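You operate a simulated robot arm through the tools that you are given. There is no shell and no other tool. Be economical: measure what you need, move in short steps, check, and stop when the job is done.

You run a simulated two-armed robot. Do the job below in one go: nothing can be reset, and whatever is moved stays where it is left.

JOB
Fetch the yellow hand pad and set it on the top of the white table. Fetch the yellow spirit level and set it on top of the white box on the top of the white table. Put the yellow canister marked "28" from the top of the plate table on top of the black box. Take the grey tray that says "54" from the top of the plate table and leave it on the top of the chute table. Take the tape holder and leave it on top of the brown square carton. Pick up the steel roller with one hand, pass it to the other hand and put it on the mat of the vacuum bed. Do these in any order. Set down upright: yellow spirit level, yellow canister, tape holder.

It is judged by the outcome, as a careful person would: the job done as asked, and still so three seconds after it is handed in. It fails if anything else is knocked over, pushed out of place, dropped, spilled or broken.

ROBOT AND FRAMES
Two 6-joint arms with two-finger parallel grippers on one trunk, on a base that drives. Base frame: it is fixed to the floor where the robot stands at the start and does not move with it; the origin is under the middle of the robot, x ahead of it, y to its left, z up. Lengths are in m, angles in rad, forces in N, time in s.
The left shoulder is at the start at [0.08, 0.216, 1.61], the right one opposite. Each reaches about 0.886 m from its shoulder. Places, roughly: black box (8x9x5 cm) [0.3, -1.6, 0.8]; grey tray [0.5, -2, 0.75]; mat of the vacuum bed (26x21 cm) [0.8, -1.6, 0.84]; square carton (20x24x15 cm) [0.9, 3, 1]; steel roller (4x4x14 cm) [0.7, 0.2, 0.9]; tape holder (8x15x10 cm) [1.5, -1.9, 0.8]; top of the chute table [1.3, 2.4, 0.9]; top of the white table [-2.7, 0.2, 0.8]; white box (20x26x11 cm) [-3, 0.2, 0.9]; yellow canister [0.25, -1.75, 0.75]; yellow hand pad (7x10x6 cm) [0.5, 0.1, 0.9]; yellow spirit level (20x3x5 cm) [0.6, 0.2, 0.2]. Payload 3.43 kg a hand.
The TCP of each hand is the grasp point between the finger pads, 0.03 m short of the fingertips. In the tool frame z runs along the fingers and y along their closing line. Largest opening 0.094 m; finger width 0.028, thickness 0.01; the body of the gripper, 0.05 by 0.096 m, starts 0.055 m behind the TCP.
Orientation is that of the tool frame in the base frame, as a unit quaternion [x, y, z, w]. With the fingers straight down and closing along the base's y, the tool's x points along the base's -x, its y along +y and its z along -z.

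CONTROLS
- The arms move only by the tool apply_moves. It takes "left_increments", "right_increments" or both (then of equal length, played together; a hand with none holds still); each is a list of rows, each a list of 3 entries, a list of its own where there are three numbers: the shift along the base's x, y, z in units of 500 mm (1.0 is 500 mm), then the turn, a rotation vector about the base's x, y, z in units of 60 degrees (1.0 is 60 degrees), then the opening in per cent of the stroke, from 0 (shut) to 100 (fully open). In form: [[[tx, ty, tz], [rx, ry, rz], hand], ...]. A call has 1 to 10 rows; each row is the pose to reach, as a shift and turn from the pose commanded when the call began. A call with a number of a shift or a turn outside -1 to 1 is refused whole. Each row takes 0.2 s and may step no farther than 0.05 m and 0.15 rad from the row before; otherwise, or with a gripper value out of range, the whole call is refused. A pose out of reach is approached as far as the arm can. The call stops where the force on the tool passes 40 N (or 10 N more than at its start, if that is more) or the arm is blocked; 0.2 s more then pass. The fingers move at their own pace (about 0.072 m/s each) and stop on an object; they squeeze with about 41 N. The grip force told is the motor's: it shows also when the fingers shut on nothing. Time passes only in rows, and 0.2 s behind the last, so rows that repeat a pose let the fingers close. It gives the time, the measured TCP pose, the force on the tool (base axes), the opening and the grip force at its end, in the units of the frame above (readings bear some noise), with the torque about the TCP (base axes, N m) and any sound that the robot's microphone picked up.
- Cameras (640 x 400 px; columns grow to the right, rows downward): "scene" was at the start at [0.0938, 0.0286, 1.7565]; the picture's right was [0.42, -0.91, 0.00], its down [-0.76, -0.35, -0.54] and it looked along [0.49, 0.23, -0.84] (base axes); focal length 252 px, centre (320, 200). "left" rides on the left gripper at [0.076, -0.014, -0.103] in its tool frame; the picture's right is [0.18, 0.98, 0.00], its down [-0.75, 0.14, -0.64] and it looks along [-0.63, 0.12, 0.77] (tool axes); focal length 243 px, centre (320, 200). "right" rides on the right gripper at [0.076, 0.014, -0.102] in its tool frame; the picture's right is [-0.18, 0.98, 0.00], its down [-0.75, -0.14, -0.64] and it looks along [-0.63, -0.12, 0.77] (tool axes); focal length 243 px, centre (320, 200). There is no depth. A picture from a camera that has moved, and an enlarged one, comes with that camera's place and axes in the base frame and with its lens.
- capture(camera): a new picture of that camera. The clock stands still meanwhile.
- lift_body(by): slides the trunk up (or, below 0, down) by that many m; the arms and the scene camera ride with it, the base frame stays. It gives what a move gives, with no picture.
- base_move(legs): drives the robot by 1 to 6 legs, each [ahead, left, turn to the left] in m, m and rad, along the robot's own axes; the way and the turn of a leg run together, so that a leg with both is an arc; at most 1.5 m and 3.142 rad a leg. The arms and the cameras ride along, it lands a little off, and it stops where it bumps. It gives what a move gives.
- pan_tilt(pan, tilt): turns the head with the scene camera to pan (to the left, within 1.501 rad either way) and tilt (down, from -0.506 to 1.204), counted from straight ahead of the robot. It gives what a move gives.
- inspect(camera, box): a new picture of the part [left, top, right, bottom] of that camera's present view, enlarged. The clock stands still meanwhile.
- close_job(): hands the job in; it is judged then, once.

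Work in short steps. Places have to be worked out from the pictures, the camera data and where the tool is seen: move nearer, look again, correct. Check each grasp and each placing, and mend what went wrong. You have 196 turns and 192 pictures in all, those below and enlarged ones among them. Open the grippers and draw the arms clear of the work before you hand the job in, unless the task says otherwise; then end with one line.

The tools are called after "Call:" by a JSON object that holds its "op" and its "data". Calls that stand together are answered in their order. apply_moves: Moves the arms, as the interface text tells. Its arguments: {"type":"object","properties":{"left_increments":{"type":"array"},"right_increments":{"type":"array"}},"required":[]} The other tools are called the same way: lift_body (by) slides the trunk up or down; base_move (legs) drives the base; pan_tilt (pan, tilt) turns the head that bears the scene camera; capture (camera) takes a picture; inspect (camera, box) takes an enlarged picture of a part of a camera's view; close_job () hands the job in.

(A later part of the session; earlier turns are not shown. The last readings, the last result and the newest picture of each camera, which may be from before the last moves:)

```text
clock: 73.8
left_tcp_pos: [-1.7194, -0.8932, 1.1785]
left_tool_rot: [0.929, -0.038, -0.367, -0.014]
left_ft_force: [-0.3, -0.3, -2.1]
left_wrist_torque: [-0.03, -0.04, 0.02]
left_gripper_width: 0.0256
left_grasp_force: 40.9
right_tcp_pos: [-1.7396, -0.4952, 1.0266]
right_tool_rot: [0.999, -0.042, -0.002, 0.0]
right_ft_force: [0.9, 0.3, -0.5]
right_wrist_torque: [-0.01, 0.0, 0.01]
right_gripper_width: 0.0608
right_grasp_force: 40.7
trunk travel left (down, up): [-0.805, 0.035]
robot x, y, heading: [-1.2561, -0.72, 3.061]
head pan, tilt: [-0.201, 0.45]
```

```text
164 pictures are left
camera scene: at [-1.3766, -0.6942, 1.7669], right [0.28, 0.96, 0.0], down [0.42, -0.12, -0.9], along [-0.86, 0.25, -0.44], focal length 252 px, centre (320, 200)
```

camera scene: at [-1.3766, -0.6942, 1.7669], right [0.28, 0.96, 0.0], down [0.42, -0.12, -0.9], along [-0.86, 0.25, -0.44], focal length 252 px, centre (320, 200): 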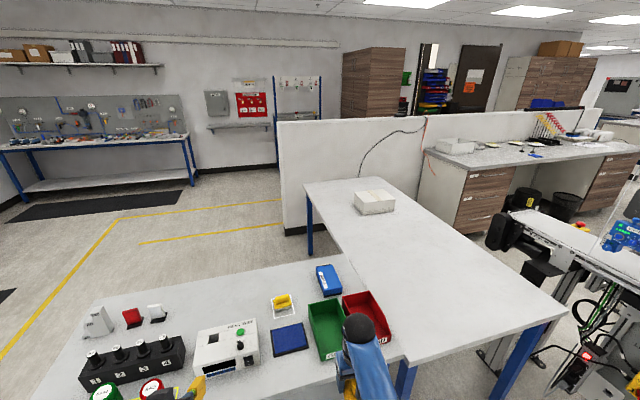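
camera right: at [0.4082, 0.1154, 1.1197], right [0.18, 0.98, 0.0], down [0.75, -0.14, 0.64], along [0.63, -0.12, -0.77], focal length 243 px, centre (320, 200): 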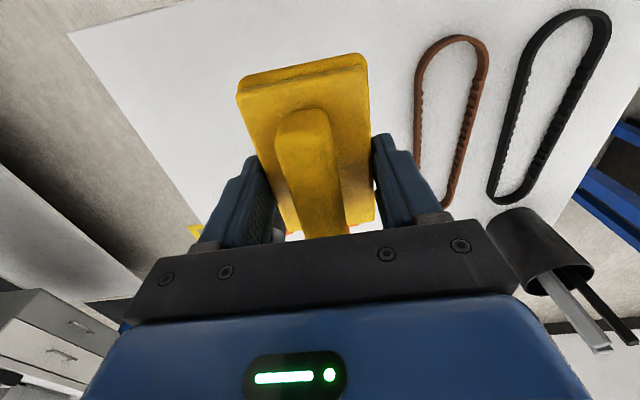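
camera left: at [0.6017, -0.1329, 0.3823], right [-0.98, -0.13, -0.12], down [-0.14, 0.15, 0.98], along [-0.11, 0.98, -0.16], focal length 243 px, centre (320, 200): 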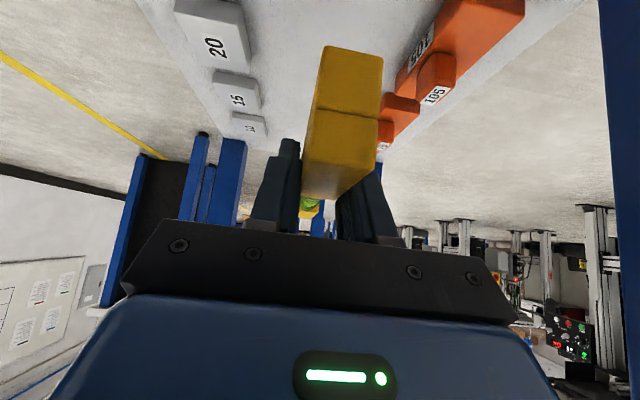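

The white table lies beyond a bins table; the white box is near (-2.9, 0.19), reachable from the south side at x≈-2.95. I check the route south first.

Call:
{"op": "pan_tilt", "data": {"pan": 0.9, "tilt": 0.45}}

Call:
{"op": "capture", "data": {"camera": "scene"}}

Call:
{"op": "pan_tilt", "data": {"pan": 0.2, "tilt": 1.0}}

Call:
{"op": "capture", "data": {"camera": "scene"}}

```text
clock: 75.1
left_tcp_pos: [-1.7204, -0.8934, 1.1795]
left_tool_rot: [0.929, -0.037, -0.368, -0.014]
left_ft_force: [0.3, -0.8, -2.2]
left_wrist_torque: [0.04, -0.04, 0.0]
left_gripper_width: 0.0256
left_grasp_force: 40.9
right_tcp_pos: [-1.7386, -0.4941, 1.025]
right_tool_rot: [0.999, -0.041, -0.002, 0.0]
right_ft_force: [0.6, 0.1, -1.6]
right_wrist_torque: [-0.01, 0.0, -0.02]
right_gripper_width: 0.0609
right_grasp_force: 41.3
trunk travel left (down, up): [-0.805, 0.035]
robot x, y, heading: [-1.2565, -0.7223, 3.057]
head pan, tilt: [0.901, 0.45]
```

```text
163 pictures are left
camera scene: at [-1.3511, -0.7869, 1.7669], right [-0.73, 0.68, 0.0], down [0.3, 0.32, -0.9], along [-0.62, -0.66, -0.44], focal length 252 px, centre (320, 200)
```

scene: 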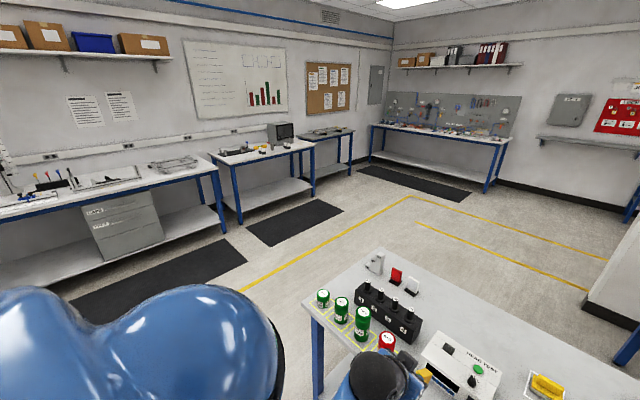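

```text
clock: 76.2
left_tcp_pos: [-1.7195, -0.8933, 1.1777]
left_tool_rot: [0.929, -0.038, -0.367, -0.015]
left_ft_force: [0.4, -0.5, -1.9]
left_wrist_torque: [-0.02, -0.02, -0.02]
left_gripper_width: 0.0256
left_grasp_force: 41.1
right_tcp_pos: [-1.7387, -0.4932, 1.0249]
right_tool_rot: [0.999, -0.041, -0.002, 0.0]
right_ft_force: [-0.6, -0.2, -0.9]
right_wrist_torque: [0.01, 0.04, -0.01]
right_gripper_width: 0.061
right_grasp_force: 40.9
trunk travel left (down, up): [-0.805, 0.035]
robot x, y, heading: [-1.2588, -0.7256, 3.061]
head pan, tilt: [0.201, 1.0]
```

```text
162 pictures are left
camera scene: at [-1.3574, -0.7279, 1.7214], right [-0.12, 0.99, 0.0], down [0.84, 0.1, -0.54], along [-0.54, -0.06, -0.84], focal length 252 px, centre (320, 200)
```

scene: 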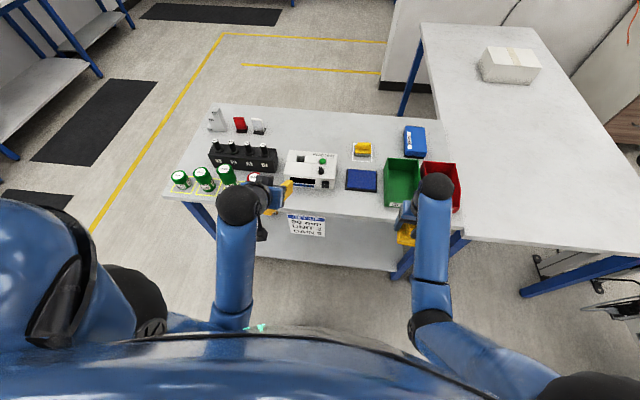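

Route is clear south of the bins table (end y≈-1.5). Drive round it.

Call:
{"op": "base_move", "data": {"legs": [[-0.25, 0, 0.08], [0, 1.5, 0], [1.0, 0, 0], [0.95, 0, 0], [0, 0, -1.571], [1.1, 0, 0]]}}

Call:
{"op": "pan_tilt", "data": {"pan": 0, "tilt": 0.8}}

Call:
{"op": "capture", "data": {"camera": "scene"}}

```text
clock: 103.4
left_tcp_pos: [-3.2142, -0.7066, 1.1783]
left_tool_rot: [0.661, -0.654, -0.262, -0.259]
left_ft_force: [0.1, 0.3, -1.8]
left_wrist_torque: [-0.01, -0.01, 0.0]
left_gripper_width: 0.0258
left_grasp_force: 40.6
right_tcp_pos: [-2.8172, -0.6511, 1.0256]
right_tool_rot: [0.71, -0.705, -0.001, -0.002]
right_ft_force: [-0.3, 0.5, -0.9]
right_wrist_torque: [0.03, 0.05, 0.01]
right_gripper_width: 0.061
right_grasp_force: 41.0
trunk travel left (down, up): [-0.805, 0.035]
robot x, y, heading: [-2.9999, -1.1507, 1.578]
head pan, tilt: [0.201, 1.0]
```

```text
clock: 104.1
left_tcp_pos: [-3.2145, -0.7052, 1.1783]
left_tool_rot: [0.661, -0.654, -0.262, -0.258]
left_ft_force: [-0.3, 1.1, -2.6]
left_wrist_torque: [-0.01, -0.01, 0.01]
left_gripper_width: 0.0255
left_grasp_force: 41.5
right_tcp_pos: [-2.817, -0.6502, 1.026]
right_tool_rot: [0.709, -0.705, -0.002, -0.001]
right_ft_force: [-0.5, -0.5, -1.0]
right_wrist_torque: [0.02, -0.01, -0.02]
right_gripper_width: 0.061
right_grasp_force: 40.9
trunk travel left (down, up): [-0.805, 0.035]
robot x, y, heading: [-3.0006, -1.1489, 1.578]
head pan, tilt: [0.0, 0.799]
```

```text
161 pictures are left
camera scene: at [-3.0019, -1.04, 1.7365], right [1.0, 0.01, 0.0], down [0.01, -0.72, -0.7], along [-0.01, 0.7, -0.72], focal length 252 px, centre (320, 200)
```

scene: 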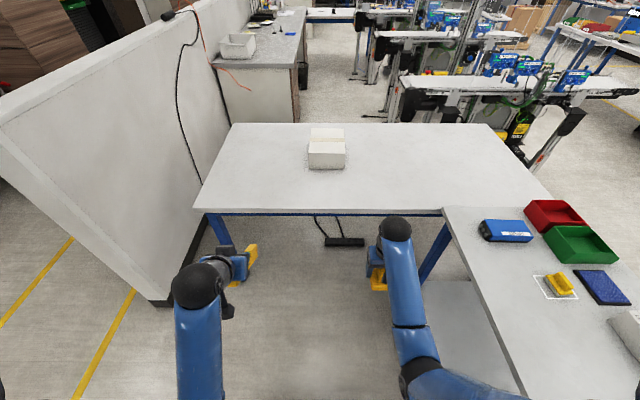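

Well placed. Zoom on the white box for its exact pose.

Call:
{"op": "inspect", "data": {"camera": "scene", "box": [270, 110, 390, 190]}}

```text
5.00 times, centred on (330, 150) of scene
camera zoom: at [-3.0019, -1.04, 1.7365], right [1.0, 0.01, 0.0], down [0.01, -0.72, -0.7], along [-0.01, 0.7, -0.72], focal length 1258 px, centre (270, 450)
```

zoom: 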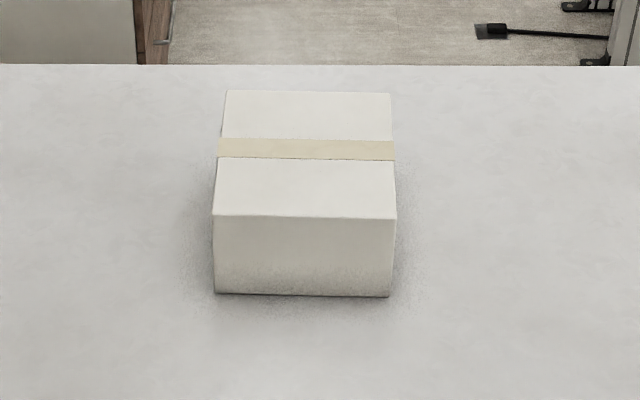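

Box top z≈0.946, spans x −3.08…−2.885, y 0.08…0.335; table z≈0.836. I drive ahead 0.53 m and lower the trunk 0.1 m, hands still above the table.

Call:
{"op": "base_move", "data": {"legs": [[0.53, 0, 0]]}}

Call:
{"op": "lift_body", "data": {"by": -0.1}}

Call:
{"op": "capture", "data": {"camera": "scene"}}

Call:
{"op": "capture", "data": {"camera": "right"}}

```text
clock: 107.2
left_tcp_pos: [-3.2036, -0.1722, 1.1788]
left_tool_rot: [-0.655, 0.661, 0.259, 0.261]
left_ft_force: [0.4, 0.4, -1.9]
left_wrist_torque: [-0.04, 0.0, 0.01]
left_gripper_width: 0.0252
left_grasp_force: 40.6
right_tcp_pos: [-2.8056, -0.1248, 1.0266]
right_tool_rot: [-0.703, 0.711, 0.001, 0.002]
right_ft_force: [0.7, 0.4, 0.3]
right_wrist_torque: [-0.01, -0.02, -0.01]
right_gripper_width: 0.0608
right_grasp_force: 41.0
trunk travel left (down, up): [-0.805, 0.035]
robot x, y, heading: [-2.9952, -0.6191, 1.557]
head pan, tilt: [0.0, 0.799]
```

```text
clock: 108.5
left_tcp_pos: [-3.2025, -0.1705, 1.0781]
left_tool_rot: [-0.654, 0.661, 0.258, 0.26]
left_ft_force: [0.0, 0.7, -0.8]
left_wrist_torque: [-0.04, -0.03, 0.02]
left_gripper_width: 0.0258
left_grasp_force: 40.1
right_tcp_pos: [-2.8057, -0.1228, 0.9265]
right_tool_rot: [-0.703, 0.712, 0.0, 0.002]
right_ft_force: [-0.8, 0.0, -0.7]
right_wrist_torque: [0.0, 0.03, -0.03]
right_gripper_width: 0.0606
right_grasp_force: 41.3
trunk travel left (down, up): [-0.705, 0.135]
robot x, y, heading: [-3.001, -0.6191, 1.56]
head pan, tilt: [0.0, 0.799]
```

```text
159 pictures are left
camera scene: at [-2.9981, -0.5084, 1.6366], right [1.0, -0.01, 0.0], down [-0.01, -0.72, -0.7], along [0.01, 0.7, -0.72], focal length 252 px, centre (320, 200)
```

scene: 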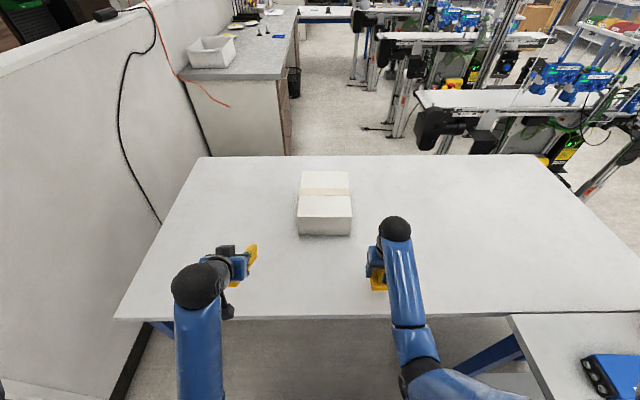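

```text
158 pictures are left
camera right: at [-2.8213, -0.1999, 1.0286], right [-0.98, 0.2, 0.0], down [0.15, 0.75, 0.65], along [0.13, 0.63, -0.76], focal length 243 px, centre (320, 200)
```

right: 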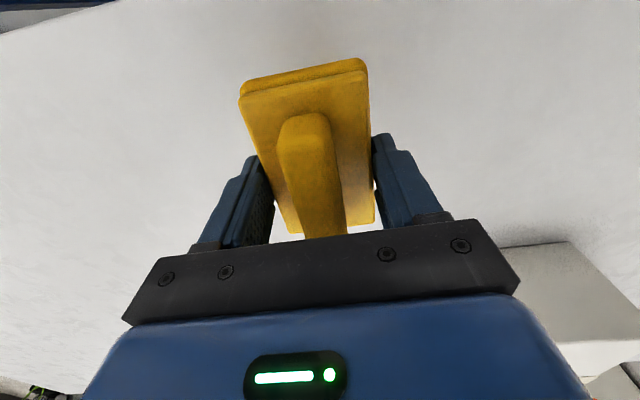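

Move the pad right to open table space and lower toward the surface.

Call:
{"op": "apply_moves", "data": {"right_increments": [[[0.07, 0.06, 0], [0, 0, 0], 0], [[0.14, 0.12, 0], [0, 0, 0], 0], [[0.14, 0.12, -0.05], [0, 0, 0], 0], [[0.14, 0.12, -0.08], [0, 0, 0], 0], [[0.14, 0.12, -0.096], [0, 0, 0], 0]]}}

Call:
{"op": "capture", "data": {"camera": "right"}}

```text
clock: 109.7
left_tcp_pos: [-3.2032, -0.1689, 1.078]
left_tool_rot: [-0.654, 0.662, 0.259, 0.262]
left_ft_force: [0.3, -0.4, -1.3]
left_wrist_torque: [-0.04, -0.02, -0.01]
left_gripper_width: 0.0255
left_grasp_force: 41.3
right_tcp_pos: [-2.7346, -0.0615, 0.8776]
right_tool_rot: [-0.703, 0.711, 0.001, 0.001]
right_ft_force: [0.4, -0.3, -0.8]
right_wrist_torque: [0.04, 0.0, -0.01]
right_gripper_width: 0.0609
right_grasp_force: 41.3
trunk travel left (down, up): [-0.705, 0.135]
robot x, y, heading: [-3.0017, -0.6214, 1.561]
head pan, tilt: [0.0, 0.799]
```

```text
157 pictures are left
camera right: at [-2.7501, -0.1384, 0.9804], right [-0.98, 0.2, 0.0], down [0.15, 0.75, 0.64], along [0.13, 0.63, -0.76], focal length 243 px, centre (320, 200)
```

right: 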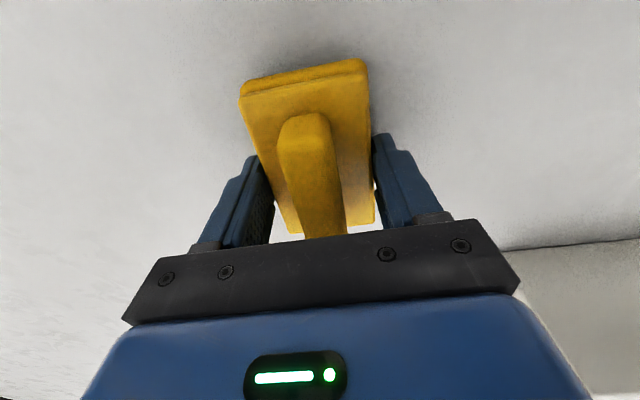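

No contact yet. Lower in 3 mm steps until contact.

Call:
{"op": "apply_moves", "data": {"right_increments": [[[0, 0, -0.006], [0, 0, 0], 0], [[0, 0, -0.012], [0, 0, 0], 0], [[0, 0, -0.018], [0, 0, 0], 0], [[0, 0, -0.024], [0, 0, 0], 0]]}}

```text
clock: 110.7
left_tcp_pos: [-3.2042, -0.171, 1.0787]
left_tool_rot: [-0.655, 0.66, 0.259, 0.261]
left_ft_force: [-0.4, 0.5, -2.3]
left_wrist_torque: [-0.03, 0.02, 0.0]
left_gripper_width: 0.0256
left_grasp_force: 41.3
right_tcp_pos: [-2.7349, -0.062, 0.8685]
right_tool_rot: [-0.703, 0.712, 0.003, 0.003]
right_ft_force: [0.1, 2.1, 7.9]
right_wrist_torque: [-0.36, 0.09, -0.01]
right_gripper_width: 0.061
right_grasp_force: 41.4
trunk travel left (down, up): [-0.705, 0.135]
robot x, y, heading: [-3.0031, -0.617, 1.559]
head pan, tilt: [0.0, 0.799]
```

Contact at z≈0.868. Release and rise.

Call:
{"op": "apply_moves", "data": {"right_increments": [[[0, 0, 0.002], [0, 0, 0], 100], [[0, 0, 0.002], [0, 0, 0], 100], [[0, 0, 0.002], [0, 0, 0], 100], [[0, 0, 0.06], [0, 0, 0], 100], [[0, 0, 0.14], [0, 0, 0], 100], [[0, 0, 0.22], [0, 0, 0], 100], [[0, 0, 0.3], [0, 0, 0], 100], [[0.06, -0.04, 0.38], [0, 0, 0], 100]]}}

Call:
{"op": "capture", "data": {"camera": "right"}}

```text
refused: row 8 steps farther than a row can; nothing moved
```

```text
156 pictures are left
camera right: at [-2.7512, -0.1396, 0.97], right [-0.98, 0.2, 0.0], down [0.15, 0.75, 0.65], along [0.13, 0.64, -0.76], focal length 243 px, centre (320, 200)
```

right: 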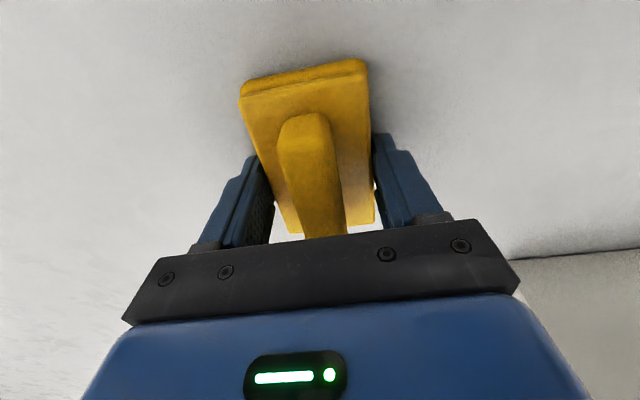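

Refused for step size; repeat with smaller steps.

Call:
{"op": "apply_moves", "data": {"right_increments": [[[0, 0, 0.002], [0, 0, 0], 100], [[0, 0, 0.002], [0, 0, 0], 100], [[0, 0, 0.002], [0, 0, 0], 100], [[0, 0, 0.06], [0, 0, 0], 100], [[0, 0, 0.14], [0, 0, 0], 100], [[0, 0, 0.22], [0, 0, 0], 100], [[0, 0, 0.3], [0, 0, 0], 100], [[0.04, -0.02, 0.36], [0, 0, 0], 100]]}}

Call:
{"op": "capture", "data": {"camera": "right"}}

```text
clock: 112.5
left_tcp_pos: [-3.2033, -0.1689, 1.0793]
left_tool_rot: [-0.654, 0.662, 0.259, 0.261]
left_ft_force: [0.2, 0.4, -2.1]
left_wrist_torque: [-0.04, -0.05, -0.02]
left_gripper_width: 0.0255
left_grasp_force: 40.4
right_tcp_pos: [-2.7125, -0.025, 0.9771]
right_tool_rot: [-0.703, 0.711, 0.001, 0.001]
right_ft_force: [0.1, 0.0, 0.2]
right_wrist_torque: [0.01, 0.01, 0.01]
right_gripper_width: 0.0943
right_grasp_force: 0.0
right hand out of reach, approached as far as the arm can: row 6, 7, 8
trunk travel left (down, up): [-0.705, 0.135]
robot x, y, heading: [-2.9989, -0.6169, 1.564]
head pan, tilt: [0.0, 0.799]
```

```text
155 pictures are left
camera right: at [-2.727, -0.1031, 1.0805], right [-0.98, 0.2, 0.0], down [0.15, 0.75, 0.65], along [0.13, 0.63, -0.76], focal length 243 px, centre (320, 200)
```

right: 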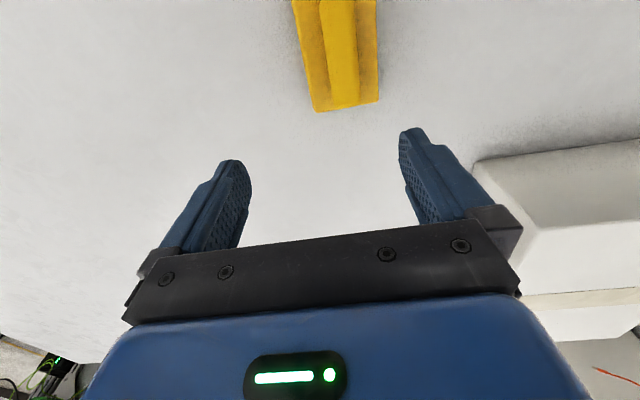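

Pad is on the table. Lower the trunk 7 cm and bring the level over in front of the box, fixing its small pitch.

Call:
{"op": "lift_body", "data": {"by": -0.07}}

Call:
{"op": "apply_moves", "data": {"left_increments": [[[0.088, 0, 0.01], [-0.015, 0, 0], 0], [[0.176, 0, 0.02], [-0.03, 0, 0], 0], [[0.264, 0, 0.03], [-0.045, 0, 0], 0], [[0.352, 0, 0.04], [-0.045, 0, 0], 0], [[0.442, 0, 0.05], [-0.045, 0, 0], 0]]}}

Call:
{"op": "capture", "data": {"camera": "scene"}}

Call:
{"op": "capture", "data": {"camera": "left"}}

```text
clock: 113.6
left_tcp_pos: [-3.2035, -0.1687, 1.0084]
left_tool_rot: [-0.655, 0.66, 0.26, 0.261]
left_ft_force: [0.6, -0.3, -2.1]
left_wrist_torque: [-0.03, -0.02, 0.02]
left_gripper_width: 0.0255
left_grasp_force: 41.5
right_tcp_pos: [-2.7116, -0.0265, 0.9069]
right_tool_rot: [-0.703, 0.711, 0.002, 0.002]
right_ft_force: [-0.8, 0.4, 0.1]
right_wrist_torque: [-0.03, 0.0, 0.0]
right_gripper_width: 0.0938
right_grasp_force: 0.0
trunk travel left (down, up): [-0.635, 0.205]
robot x, y, heading: [-3.0008, -0.6185, 1.562]
head pan, tilt: [0.0, 0.799]
```

```text
clock: 114.8
left_tcp_pos: [-2.9786, -0.1673, 1.0331]
left_tool_rot: [-0.66, 0.667, 0.244, 0.244]
left_ft_force: [0.6, -1.0, -1.9]
left_wrist_torque: [-0.1, 0.01, 0.01]
left_gripper_width: 0.0255
left_grasp_force: 41.2
right_tcp_pos: [-2.711, -0.0263, 0.9063]
right_tool_rot: [-0.703, 0.711, 0.001, 0.001]
right_ft_force: [0.5, -0.3, 0.0]
right_wrist_torque: [-0.01, 0.01, 0.01]
right_gripper_width: 0.0939
right_grasp_force: 0.1
trunk travel left (down, up): [-0.635, 0.205]
robot x, y, heading: [-2.9973, -0.6176, 1.558]
head pan, tilt: [0.0, 0.799]
```

```text
154 pictures are left
camera scene: at [-2.9957, -0.5077, 1.5664], right [1.0, -0.01, 0.0], down [-0.01, -0.72, -0.7], along [0.01, 0.7, -0.72], focal length 252 px, centre (320, 200)
```

scene: 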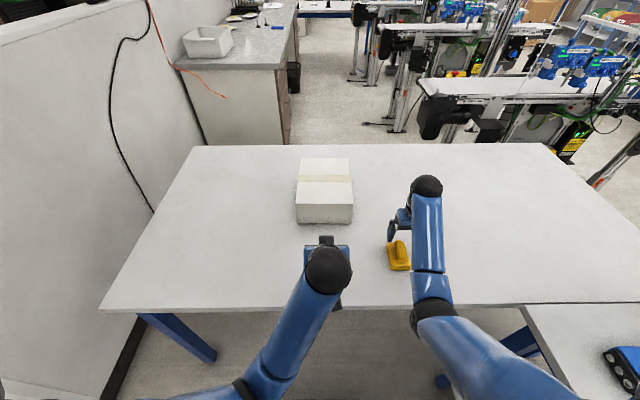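

```text
153 pictures are left
camera left: at [-2.9662, -0.2926, 1.0635], right [-0.98, -0.13, -0.12], down [-0.14, 0.16, 0.98], along [-0.11, 0.98, -0.18], focal length 243 px, centre (320, 200)
```

left: 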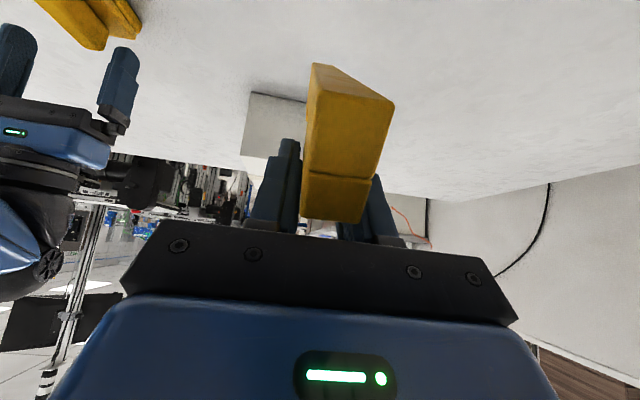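

The level seems to have slipped in pitch in the grip. Look closer.

Call:
{"op": "inspect", "data": {"camera": "left", "box": [220, 40, 440, 250]}}

Call:
{"op": "inspect", "data": {"camera": "scene", "box": [260, 140, 400, 320]}}

Call:
{"op": "capture", "data": {"camera": "right"}}

```text
1.90 times, centred on (330, 145) of left
camera zoom: at [-2.9662, -0.2926, 1.0635], right [-0.98, -0.13, -0.12], down [-0.14, 0.16, 0.98], along [-0.11, 0.98, -0.18], focal length 462 px, centre (301, 305)
```

zoom: 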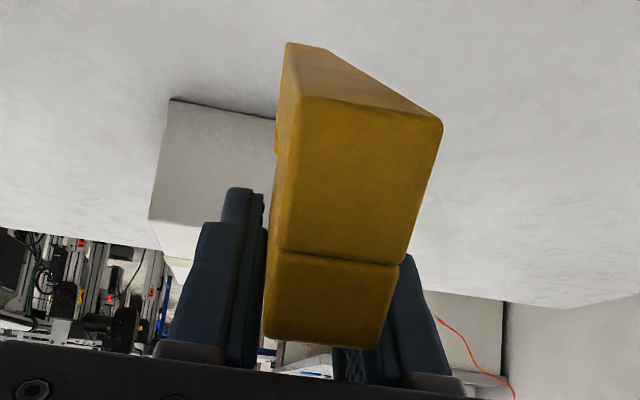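

```text
2.22 times, centred on (330, 230) of scene
camera zoom: at [-2.9957, -0.5077, 1.5664], right [1.0, -0.01, 0.0], down [-0.01, -0.72, -0.7], along [0.01, 0.7, -0.72], focal length 559 px, centre (298, 133)
```

zoom: 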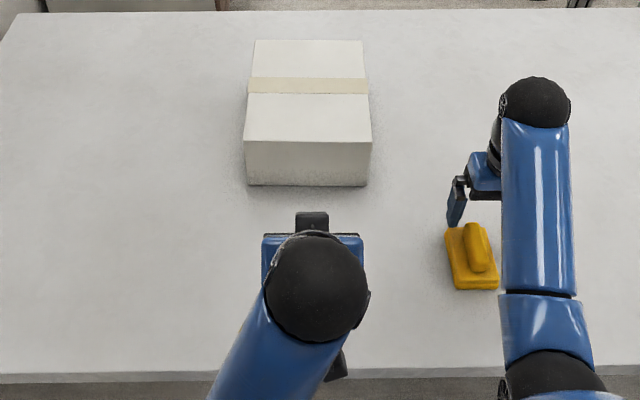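

```text
150 pictures are left
camera right: at [-2.7263, -0.1032, 1.0099], right [-0.98, 0.2, 0.0], down [0.15, 0.75, 0.65], along [0.13, 0.63, -0.76], focal length 243 px, centre (320, 200)
```

right: 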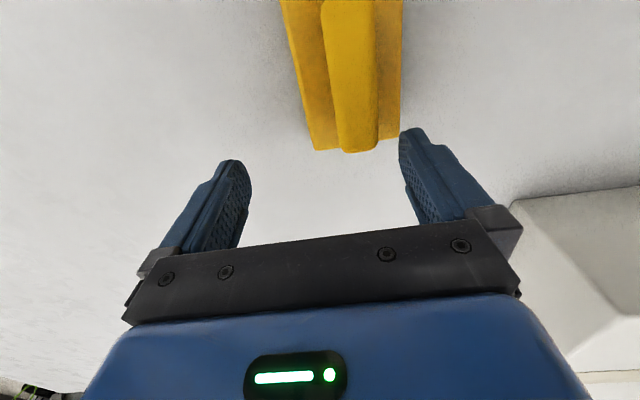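

The level has slipped to point ~40° down (it must have grazed something). I'll straighten it by pressing its lower end softly on the table until it lies flat, then re-grip nearer its middle.

Call:
{"op": "apply_moves", "data": {"left_increments": [[[0, 0.06, 0.02], [0, 0, 0], 0], [[0, 0.11, 0], [0, 0, 0], 0], [[0, 0.11, -0.03], [0, 0, 0], 0], [[0, 0.11, -0.06], [0, 0, 0], 0], [[0, 0.11, -0.09], [0, 0, 0], 0]]}}

Call:
{"op": "capture", "data": {"camera": "left"}}

Call:
{"op": "capture", "data": {"camera": "right"}}

```text
clock: 116.0
left_tcp_pos: [-2.9821, -0.116, 0.987]
left_tool_rot: [-0.66, 0.667, 0.243, 0.245]
left_ft_force: [-0.5, -0.4, -1.3]
left_wrist_torque: [-0.01, 0.03, 0.0]
left_gripper_width: 0.0256
left_grasp_force: 40.7
right_tcp_pos: [-2.7126, -0.0255, 0.9066]
right_tool_rot: [-0.702, 0.712, 0.002, 0.002]
right_ft_force: [0.3, -0.1, 0.2]
right_wrist_torque: [0.0, 0.02, -0.01]
right_gripper_width: 0.094
right_grasp_force: 0.0
trunk travel left (down, up): [-0.635, 0.205]
robot x, y, heading: [-2.9986, -0.6144, 1.556]
head pan, tilt: [0.0, 0.799]
```

```text
149 pictures are left
camera left: at [-2.9691, -0.2399, 1.0179], right [-0.98, -0.13, -0.12], down [-0.14, 0.16, 0.98], along [-0.11, 0.98, -0.18], focal length 243 px, centre (320, 200)
```

left: 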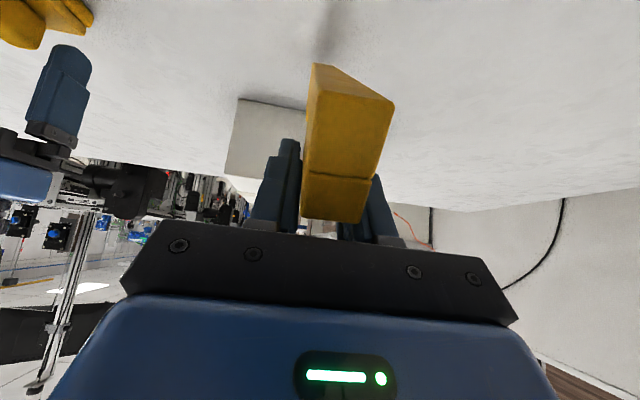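

```text
148 pictures are left
camera right: at [-2.7276, -0.1032, 1.0103], right [-0.98, 0.2, 0.0], down [0.15, 0.75, 0.65], along [0.13, 0.63, -0.76], focal length 243 px, centre (320, 200)
```

right: 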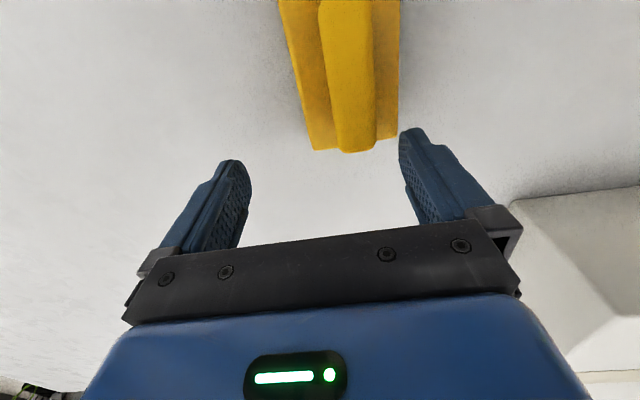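

Not touching yet. Continue down gently.

Call:
{"op": "apply_moves", "data": {"left_increments": [[[0, 0, -0.02], [0, 0, 0], 0], [[0, 0, -0.04], [0, 0, 0], 0], [[0, 0, -0.06], [0, 0, 0], 0], [[0, 0, -0.08], [0, 0, 0], 0]]}}

Call:
{"op": "capture", "data": {"camera": "left"}}

```text
clock: 117.0
left_tcp_pos: [-2.9825, -0.1148, 0.9499]
left_tool_rot: [-0.661, 0.666, 0.244, 0.245]
left_ft_force: [1.0, -2.0, 10.3]
left_wrist_torque: [1.03, -0.02, -0.01]
left_gripper_width: 0.0257
left_grasp_force: 40.3
right_tcp_pos: [-2.7121, -0.0268, 0.9078]
right_tool_rot: [-0.703, 0.712, 0.003, 0.002]
right_ft_force: [0.2, 1.2, 0.3]
right_wrist_torque: [0.01, -0.04, 0.0]
right_gripper_width: 0.0942
right_grasp_force: 0.0
trunk travel left (down, up): [-0.635, 0.205]
robot x, y, heading: [-3.0008, -0.617, 1.557]
head pan, tilt: [0.0, 0.799]
```

```text
147 pictures are left
camera left: at [-2.9708, -0.2399, 0.9791], right [-0.98, -0.13, -0.12], down [-0.14, 0.16, 0.98], along [-0.11, 0.98, -0.17], focal length 243 px, centre (320, 200)
```

left: 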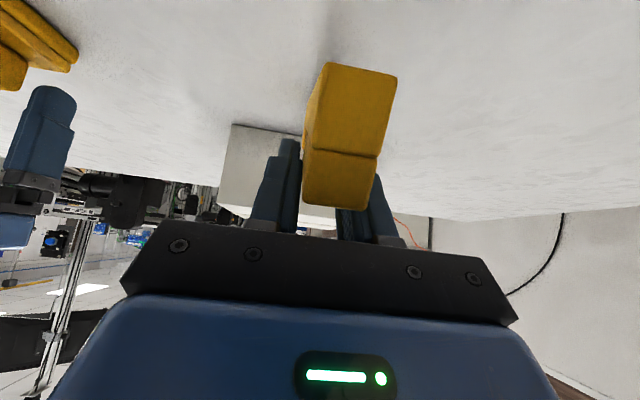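

It's rotating back as intended. Continue down to near flat.

Call:
{"op": "apply_moves", "data": {"left_increments": [[[0, 0, -0.02], [0, 0, 0], 0], [[0, 0, -0.04], [0, 0, 0], 0], [[0, 0, -0.06], [0, 0, 0], 0], [[0, 0, -0.08], [0, 0, 0], 0], [[0, 0, -0.1], [0, 0, 0], 0], [[0, 0, -0.12], [0, 0, 0], 0], [[0, 0, -0.13], [0, 0, 0], 0], [[0, 0, -0.14], [0, 0, 0], 0]]}}

Call:
{"op": "capture", "data": {"camera": "left"}}

```text
clock: 118.8
left_tcp_pos: [-2.9808, -0.1181, 0.8792]
left_tool_rot: [-0.659, 0.668, 0.243, 0.247]
left_ft_force: [-0.6, -2.4, 8.7]
left_wrist_torque: [1.1, 0.02, 0.04]
left_gripper_width: 0.0255
left_grasp_force: 41.2
right_tcp_pos: [-2.7136, -0.0281, 0.9089]
right_tool_rot: [-0.703, 0.711, 0.002, 0.003]
right_ft_force: [0.2, -0.2, 0.8]
right_wrist_torque: [0.02, 0.0, 0.02]
right_gripper_width: 0.094
right_grasp_force: 0.0
trunk travel left (down, up): [-0.635, 0.205]
robot x, y, heading: [-2.9957, -0.6202, 1.558]
head pan, tilt: [0.0, 0.799]
```

```text
146 pictures are left
camera left: at [-2.9694, -0.2424, 0.9083], right [-0.98, -0.13, -0.12], down [-0.14, 0.16, 0.98], along [-0.11, 0.98, -0.17], focal length 243 px, centre (320, 200)
```

left: 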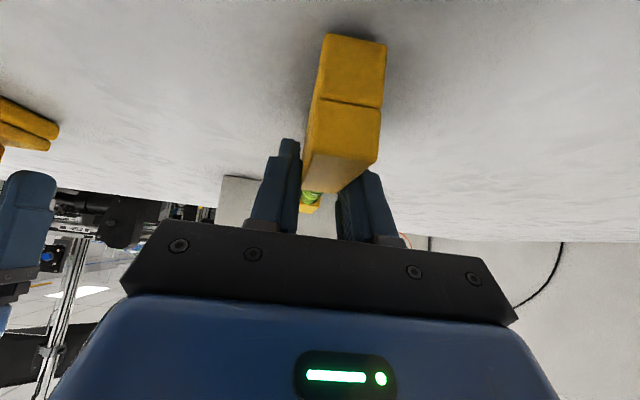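

Nearly flat. Lower 3 mm, open partly, advance 3 cm toward the middle, re-grip.

Call:
{"op": "apply_moves", "data": {"left_increments": [[[0, 0, -0.006], [0, 0, 0], 0], [[0, 0, -0.006], [0, 0, 0], 55], [[0, 0, -0.006], [0, 0, 0], 55], [[0, 0.03, -0.006], [0, 0, 0], 55], [[0, 0.064, -0.008], [0, 0, 0], 55]]}}

Call:
{"op": "capture", "data": {"camera": "left"}}

```text
clock: 120.0
left_tcp_pos: [-2.984, -0.0818, 0.8762]
left_tool_rot: [-0.66, 0.667, 0.242, 0.246]
left_ft_force: [0.4, -0.3, -0.1]
left_wrist_torque: [-0.02, -0.01, 0.01]
left_gripper_width: 0.0516
left_grasp_force: 0.0
right_tcp_pos: [-2.7124, -0.0261, 0.908]
right_tool_rot: [-0.703, 0.711, 0.001, 0.001]
right_ft_force: [-0.5, -0.1, -0.6]
right_wrist_torque: [-0.02, 0.03, 0.01]
right_gripper_width: 0.0942
right_grasp_force: 0.1
trunk travel left (down, up): [-0.635, 0.205]
robot x, y, heading: [-2.9989, -0.6192, 1.561]
head pan, tilt: [0.0, 0.799]
```

```text
145 pictures are left
camera left: at [-2.9714, -0.2071, 0.9055], right [-0.98, -0.13, -0.12], down [-0.14, 0.16, 0.98], along [-0.11, 0.98, -0.18], focal length 243 px, centre (320, 200)
```

left: 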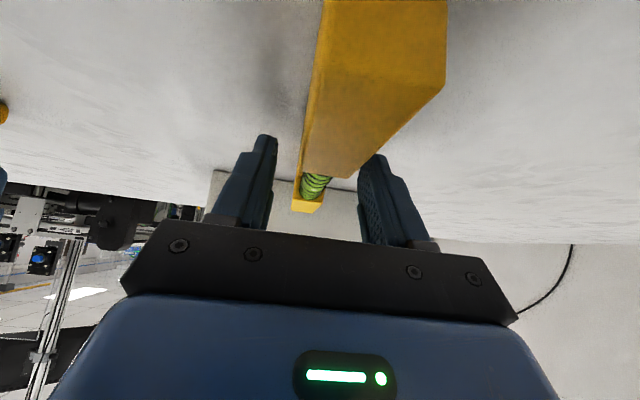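

Good, near centre. Lower 4 mm, close, lift to clear the box top.

Call:
{"op": "apply_moves", "data": {"left_increments": [[[0, 0, -0.008], [0, 0, 0], 55], [[0, 0, -0.008], [0, 0, 0], 0], [[0, 0, -0.008], [0, 0, 0], 0], [[0, 0, -0.008], [0, 0, 0], 0], [[0, 0, 0.05], [0, 0, 0], 0], [[0, 0, 0.14], [0, 0, 0], 0], [[0, 0, 0.22], [0, 0, 0], 0], [[0, 0, 0.3], [0, 0, 0], 0]]}}

Call:
{"op": "capture", "data": {"camera": "left"}}

Call:
{"op": "capture", "data": {"camera": "scene"}}

```text
clock: 121.8
left_tcp_pos: [-2.9835, -0.0831, 1.0248]
left_tool_rot: [-0.659, 0.668, 0.243, 0.246]
left_ft_force: [0.7, -0.1, -1.9]
left_wrist_torque: [-0.02, -0.02, 0.02]
left_gripper_width: 0.0215
left_grasp_force: 41.0
right_tcp_pos: [-2.7123, -0.0275, 0.9072]
right_tool_rot: [-0.703, 0.711, 0.001, 0.002]
right_ft_force: [-0.6, 1.1, -0.4]
right_wrist_torque: [-0.01, -0.02, 0.03]
right_gripper_width: 0.0937
right_grasp_force: 0.1
trunk travel left (down, up): [-0.635, 0.205]
robot x, y, heading: [-2.9978, -0.6172, 1.557]
head pan, tilt: [0.0, 0.799]
```

```text
144 pictures are left
camera left: at [-2.9717, -0.2077, 1.0541], right [-0.98, -0.13, -0.12], down [-0.14, 0.16, 0.98], along [-0.11, 0.98, -0.18], focal length 243 px, centre (320, 200)
```

left: 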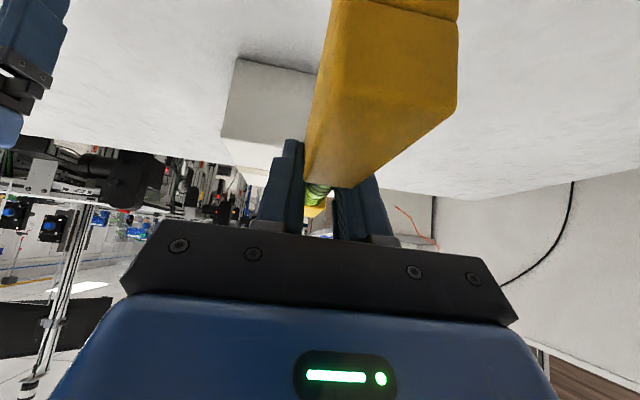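

```text
143 pictures are left
camera scene: at [-2.9975, -0.508, 1.5664], right [1.0, -0.01, 0.0], down [-0.01, -0.72, -0.7], along [0.01, 0.7, -0.72], focal length 252 px, centre (320, 200)
```

scene: 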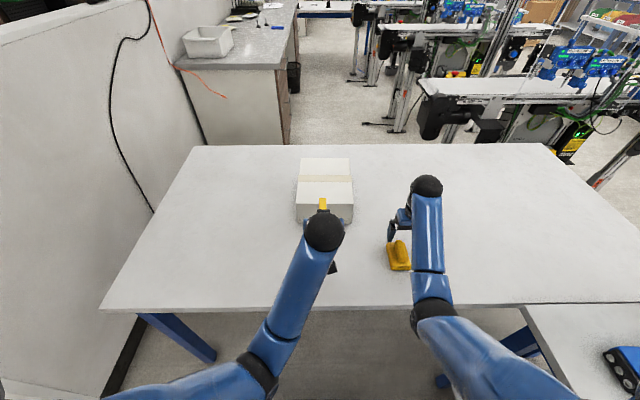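

Carry the level forward over the box at z≈1.02, then lower to just above its top.

Call:
{"op": "apply_moves", "data": {"left_increments": [[[0, 0.09, 0], [0, 0, 0], 0], [[0, 0.18, 0], [0, 0, 0], 0], [[0, 0.27, 0], [0, 0, 0], 0], [[0, 0.36, 0], [0, 0, 0], 0], [[0.005, 0.45, 0], [0, 0, 0], 0], [[0.01, 0.545, 0], [0, 0, 0], 0], [[0.01, 0.545, -0.04], [0, 0, 0], 0], [[0.01, 0.545, -0.066], [0, 0, 0], 0]]}}

Call:
{"op": "capture", "data": {"camera": "left"}}

Call:
{"op": "inspect", "data": {"camera": "scene", "box": [250, 110, 400, 260]}}

```text
clock: 123.6
left_tcp_pos: [-2.9796, 0.1876, 0.9898]
left_tool_rot: [-0.66, 0.667, 0.243, 0.245]
left_ft_force: [-0.4, -0.3, -1.8]
left_wrist_torque: [-0.02, 0.02, 0.03]
left_gripper_width: 0.0214
left_grasp_force: 40.7
right_tcp_pos: [-2.7128, -0.0262, 0.908]
right_tool_rot: [-0.703, 0.711, 0.001, 0.002]
right_ft_force: [0.0, 0.4, 0.0]
right_wrist_torque: [0.01, -0.01, 0.02]
right_gripper_width: 0.0938
right_grasp_force: 0.1
trunk travel left (down, up): [-0.635, 0.205]
robot x, y, heading: [-2.9993, -0.621, 1.555]
head pan, tilt: [0.0, 0.799]
```

```text
142 pictures are left
camera left: at [-2.9671, 0.0635, 1.0195], right [-0.98, -0.13, -0.12], down [-0.14, 0.16, 0.98], along [-0.11, 0.98, -0.17], focal length 243 px, centre (320, 200)
```

left: 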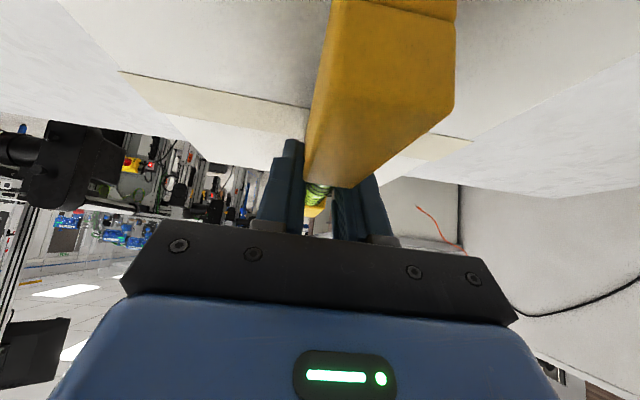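

```text
2.67 times, centred on (325, 185) of scene
camera zoom: at [-2.9979, -0.5079, 1.5665], right [1.0, -0.01, 0.0], down [-0.01, -0.72, -0.7], along [0.01, 0.7, -0.72], focal length 671 px, centre (307, 240)
```

zoom: 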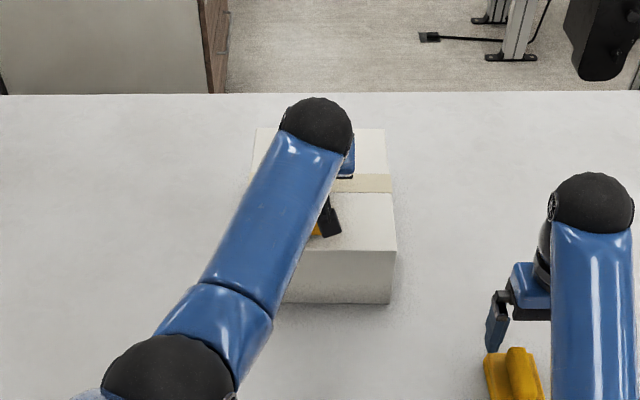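

Over the box. Lower in small steps to contact.

Call:
{"op": "apply_moves", "data": {"left_increments": [[[0, 0, -0.006], [0, 0, 0], 0], [[0, 0, -0.012], [0, 0, 0], 0], [[0, 0, -0.018], [0, 0, 0], 0], [[0, 0, -0.024], [0, 0, 0], 0]]}}

```text
clock: 124.6
left_tcp_pos: [-2.9773, 0.1888, 0.9823]
left_tool_rot: [-0.66, 0.666, 0.245, 0.247]
left_ft_force: [-0.3, 1.3, 10.1]
left_wrist_torque: [-1.01, 0.07, -0.08]
left_gripper_width: 0.0213
left_grasp_force: 41.0
right_tcp_pos: [-2.7125, -0.028, 0.9087]
right_tool_rot: [-0.703, 0.711, 0.002, 0.002]
right_ft_force: [-1.1, 0.2, -0.4]
right_wrist_torque: [-0.01, 0.0, 0.0]
right_gripper_width: 0.0939
right_grasp_force: 0.1
trunk travel left (down, up): [-0.635, 0.205]
robot x, y, heading: [-3.0004, -0.6176, 1.562]
head pan, tilt: [0.0, 0.799]
```

Contact made. Open and withdraw up and back.

Call:
{"op": "apply_moves", "data": {"left_increments": [[[0, 0, 0], [0, 0, 0], 55], [[0, 0, 0], [0, 0, 0], 60], [[0, 0, 0], [0, 0, 0], 60], [[0, -0.02, 0.05], [0, 0, 0], 60], [[0, -0.06, 0.11], [0, 0, 0], 60], [[0, -0.13, 0.17], [0, 0, 0], 60], [[0, -0.22, 0.18], [0, 0, 0], 60], [[0, -0.31, 0.18], [0, 0, 0], 60], [[0, -0.4, 0.18], [0, 0, 0], 60], [[-0.05, -0.48, 0.18], [0, 0, 0], 60]]}}

Call:
{"op": "capture", "data": {"camera": "left"}}

Call:
{"op": "inspect", "data": {"camera": "scene", "box": [250, 110, 420, 280]}}

```text
clock: 126.8
left_tcp_pos: [-3.0034, -0.0493, 1.0715]
left_tool_rot: [-0.66, 0.667, 0.243, 0.245]
left_ft_force: [-0.1, 0.1, 1.3]
left_wrist_torque: [-0.02, 0.03, 0.0]
left_gripper_width: 0.0563
left_grasp_force: 0.1
right_tcp_pos: [-2.7142, -0.0277, 0.9084]
right_tool_rot: [-0.702, 0.712, 0.001, 0.002]
right_ft_force: [-0.6, -0.9, 0.0]
right_wrist_torque: [0.02, 0.02, -0.03]
right_gripper_width: 0.094
right_grasp_force: 0.0
trunk travel left (down, up): [-0.635, 0.205]
robot x, y, heading: [-3.001, -0.6195, 1.561]
head pan, tilt: [0.0, 0.799]
```

```text
140 pictures are left
camera left: at [-2.99, -0.1758, 1.1009], right [-0.98, -0.13, -0.12], down [-0.14, 0.16, 0.98], along [-0.11, 0.98, -0.17], focal length 243 px, centre (320, 200)
```

left: 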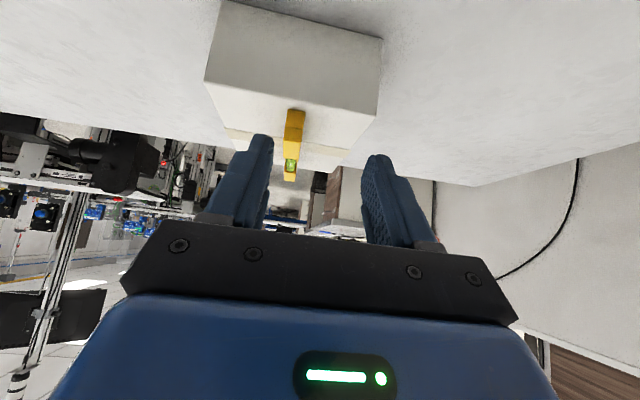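

```text
2.35 times, centred on (335, 195) of scene
camera zoom: at [-2.9995, -0.5099, 1.5667], right [1.0, -0.01, 0.0], down [-0.01, -0.72, -0.7], along [0.01, 0.7, -0.72], focal length 592 px, centre (285, 212)
```

zoom: 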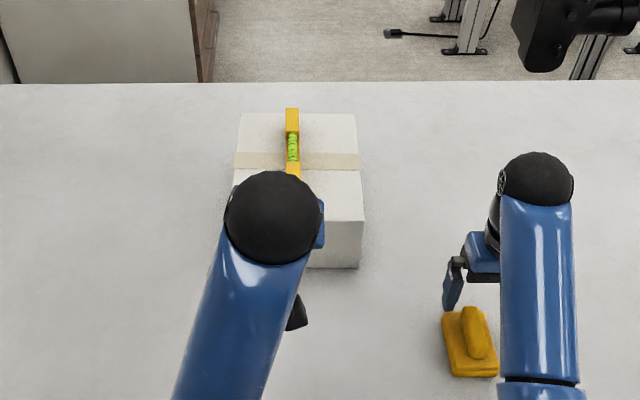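

Level stands upright on the box, pad on the table. Raise the trunk first (to clear the pad), then back away and drive round to the cart.

Call:
{"op": "lift_body", "data": {"by": 0.2}}

Call:
{"op": "base_move", "data": {"legs": [[-0.8, 0, 0], [-0.8, 0, 0], [0, 0, -1.571], [1.1, 0, 0], [1.0, 0, 0]]}}

Call:
{"op": "base_move", "data": {"legs": [[0, 1.1, 0], [0, 1.1, 0]]}}

Call:
{"op": "pan_tilt", "data": {"pan": 0.1, "tilt": 0.7}}

Call:
{"op": "capture", "data": {"camera": "scene"}}

```text
clock: 129.0
left_tcp_pos: [-3.002, -0.0486, 1.2707]
left_tool_rot: [-0.66, 0.667, 0.243, 0.246]
left_ft_force: [-0.3, -1.0, 0.2]
left_wrist_torque: [-0.01, 0.02, -0.03]
left_gripper_width: 0.0566
left_grasp_force: 0.0
right_tcp_pos: [-2.7122, -0.0266, 1.1083]
right_tool_rot: [-0.703, 0.711, 0.002, 0.001]
right_ft_force: [0.0, 0.7, 0.6]
right_wrist_torque: [0.02, 0.04, -0.03]
right_gripper_width: 0.0941
right_grasp_force: 0.0
trunk travel left (down, up): [-0.835, 0.005]
robot x, y, heading: [-2.997, -0.6211, 1.556]
head pan, tilt: [0.0, 0.799]
```

```text
clock: 151.2
left_tcp_pos: [-0.3618, -2.3975, 1.271]
left_tool_rot: [0.03, 0.938, -0.011, 0.346]
left_ft_force: [-0.1, -0.2, 0.7]
left_wrist_torque: [0.02, 0.01, 0.01]
left_gripper_width: 0.0566
left_grasp_force: 0.0
right_tcp_pos: [-0.356, -2.6873, 1.1079]
right_tool_rot: [0.033, 0.999, 0.0, 0.002]
right_ft_force: [-0.7, 0.0, 0.0]
right_wrist_torque: [-0.02, -0.02, 0.02]
right_gripper_width: 0.0939
right_grasp_force: 0.0
trunk travel left (down, up): [-0.835, 0.005]
robot x, y, heading: [-0.9318, -2.368, -0.064]
head pan, tilt: [0.0, 0.799]
```

```text
clock: 162.1
left_tcp_pos: [-0.1648, -0.212, 1.2708]
left_tool_rot: [0.047, 0.937, -0.016, 0.346]
left_ft_force: [-0.2, 0.3, -0.4]
left_wrist_torque: [0.01, -0.01, -0.01]
left_gripper_width: 0.0563
left_grasp_force: 0.0
right_tcp_pos: [-0.1674, -0.5036, 1.1082]
right_tool_rot: [0.052, 0.999, 0.0, 0.002]
right_ft_force: [-0.4, -0.1, -0.4]
right_wrist_torque: [0.0, -0.03, 0.0]
right_gripper_width: 0.0941
right_grasp_force: 0.0
trunk travel left (down, up): [-0.835, 0.005]
robot x, y, heading: [-0.7284, -0.1624, -0.104]
head pan, tilt: [0.0, 0.799]
```

```text
clock: 162.8
left_tcp_pos: [-0.1639, -0.2141, 1.2695]
left_tool_rot: [0.047, 0.937, -0.016, 0.345]
left_ft_force: [-0.2, 0.2, -0.6]
left_wrist_torque: [0.01, 0.01, -0.02]
left_gripper_width: 0.0562
left_grasp_force: 0.0
right_tcp_pos: [-0.1686, -0.5036, 1.1071]
right_tool_rot: [0.053, 0.999, 0.0, 0.003]
right_ft_force: [-0.3, -0.3, -0.6]
right_wrist_torque: [0.0, -0.01, -0.04]
right_gripper_width: 0.0938
right_grasp_force: 0.1
trunk travel left (down, up): [-0.835, 0.005]
robot x, y, heading: [-0.729, -0.1625, -0.106]
head pan, tilt: [0.099, 0.7]
```

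```text
138 pictures are left
camera scene: at [-0.6166, -0.168, 1.7747], right [0.0, -1.0, 0.0], down [-0.64, 0.0, -0.76], along [0.76, 0.0, -0.64], focal length 252 px, centre (320, 200)
```

scene: 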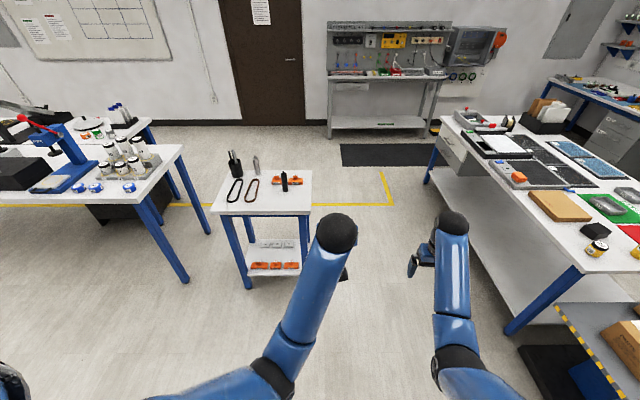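

Correct heading and drive up to the cart's front.

Call:
{"op": "base_move", "data": {"legs": [[0, 0, 0.104], [0.68, 0.16, 0]]}}

Call:
{"op": "apply_moves", "data": {"left_increments": [[[0, 0.08, -0.02], [0, -0.07, 0], 100], [[0, 0.16, -0.04], [0, -0.14, 0], 100], [[0, 0.24, -0.06], [0, -0.21, 0], 100], [[0, 0.32, -0.08], [0, -0.28, 0], 100], [[0, 0.4, -0.1], [0, -0.35, 0], 100], [[0, 0.46, -0.1], [0, -0.42, 0], 100]]}}

Call:
{"op": "pan_tilt", "data": {"pan": 0.1, "tilt": 0.85}}

Call:
{"op": "capture", "data": {"camera": "scene"}}

Call:
{"op": "capture", "data": {"camera": "left"}}

```text
clock: 167.2
left_tcp_pos: [0.5284, -0.0211, 1.2711]
left_tool_rot: [0.013, 0.938, -0.004, 0.346]
left_ft_force: [0.7, -0.6, 0.2]
left_wrist_torque: [-0.02, -0.05, -0.01]
left_gripper_width: 0.0566
left_grasp_force: 0.1
right_tcp_pos: [0.5473, -0.3117, 1.1085]
right_tool_rot: [0.015, 1.0, 0.0, 0.004]
right_ft_force: [-0.2, -0.2, 0.1]
right_wrist_torque: [0.01, -0.01, -0.01]
right_gripper_width: 0.0938
right_grasp_force: 0.0
trunk travel left (down, up): [-0.835, 0.005]
robot x, y, heading: [-0.0356, -0.0108, -0.024]
head pan, tilt: [0.099, 0.7]
```

```text
clock: 168.6
left_tcp_pos: [0.5296, 0.2089, 1.219]
left_tool_rot: [0.012, 0.84, -0.001, 0.542]
left_ft_force: [-0.2, 1.0, -0.3]
left_wrist_torque: [0.0, 0.01, 0.04]
left_gripper_width: 0.0938
left_grasp_force: 0.1
right_tcp_pos: [0.5483, -0.31, 1.108]
right_tool_rot: [0.014, 1.0, 0.0, 0.003]
right_ft_force: [0.7, 0.0, 0.2]
right_wrist_torque: [-0.02, 0.0, -0.01]
right_gripper_width: 0.0939
right_grasp_force: 0.2
trunk travel left (down, up): [-0.835, 0.005]
robot x, y, heading: [-0.0393, -0.0154, -0.025]
head pan, tilt: [0.099, 0.7]
```

```text
clock: 169.3
left_tcp_pos: [0.5308, 0.2076, 1.219]
left_tool_rot: [0.013, 0.84, -0.002, 0.542]
left_ft_force: [-0.5, 0.7, -0.2]
left_wrist_torque: [0.01, 0.03, -0.02]
left_gripper_width: 0.094
left_grasp_force: 0.0
right_tcp_pos: [0.549, -0.3101, 1.1074]
right_tool_rot: [0.013, 1.0, 0.0, 0.003]
right_ft_force: [-0.3, -0.6, 0.4]
right_wrist_torque: [0.02, 0.02, 0.0]
right_gripper_width: 0.0943
right_grasp_force: 0.0
trunk travel left (down, up): [-0.835, 0.005]
robot x, y, heading: [-0.0384, -0.0119, -0.027]
head pan, tilt: [0.099, 0.85]
```

```text
137 pictures are left
camera scene: at [0.0694, -0.0101, 1.7626], right [0.07, -1.0, 0.0], down [-0.75, -0.05, -0.66], along [0.66, 0.05, -0.75], focal length 252 px, centre (320, 200)
```

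scene: 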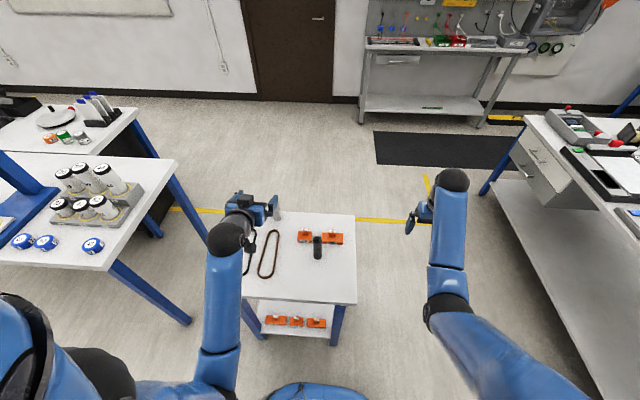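

```text
136 pictures are left
camera left: at [0.4054, 0.1961, 1.1937], right [-0.05, 0.99, -0.16], down [-0.27, 0.14, 0.95], along [0.96, 0.09, 0.26], focal length 243 px, centre (320, 200)
```

left: 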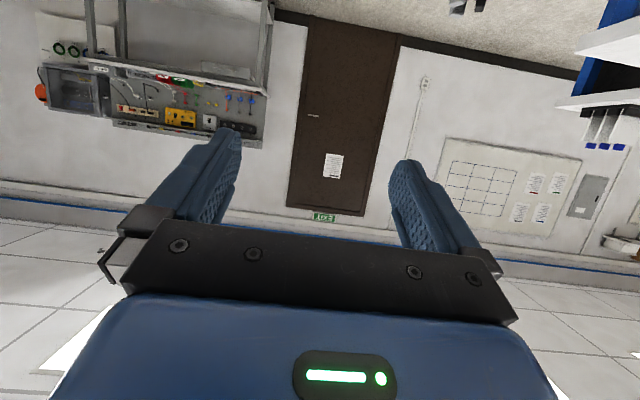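

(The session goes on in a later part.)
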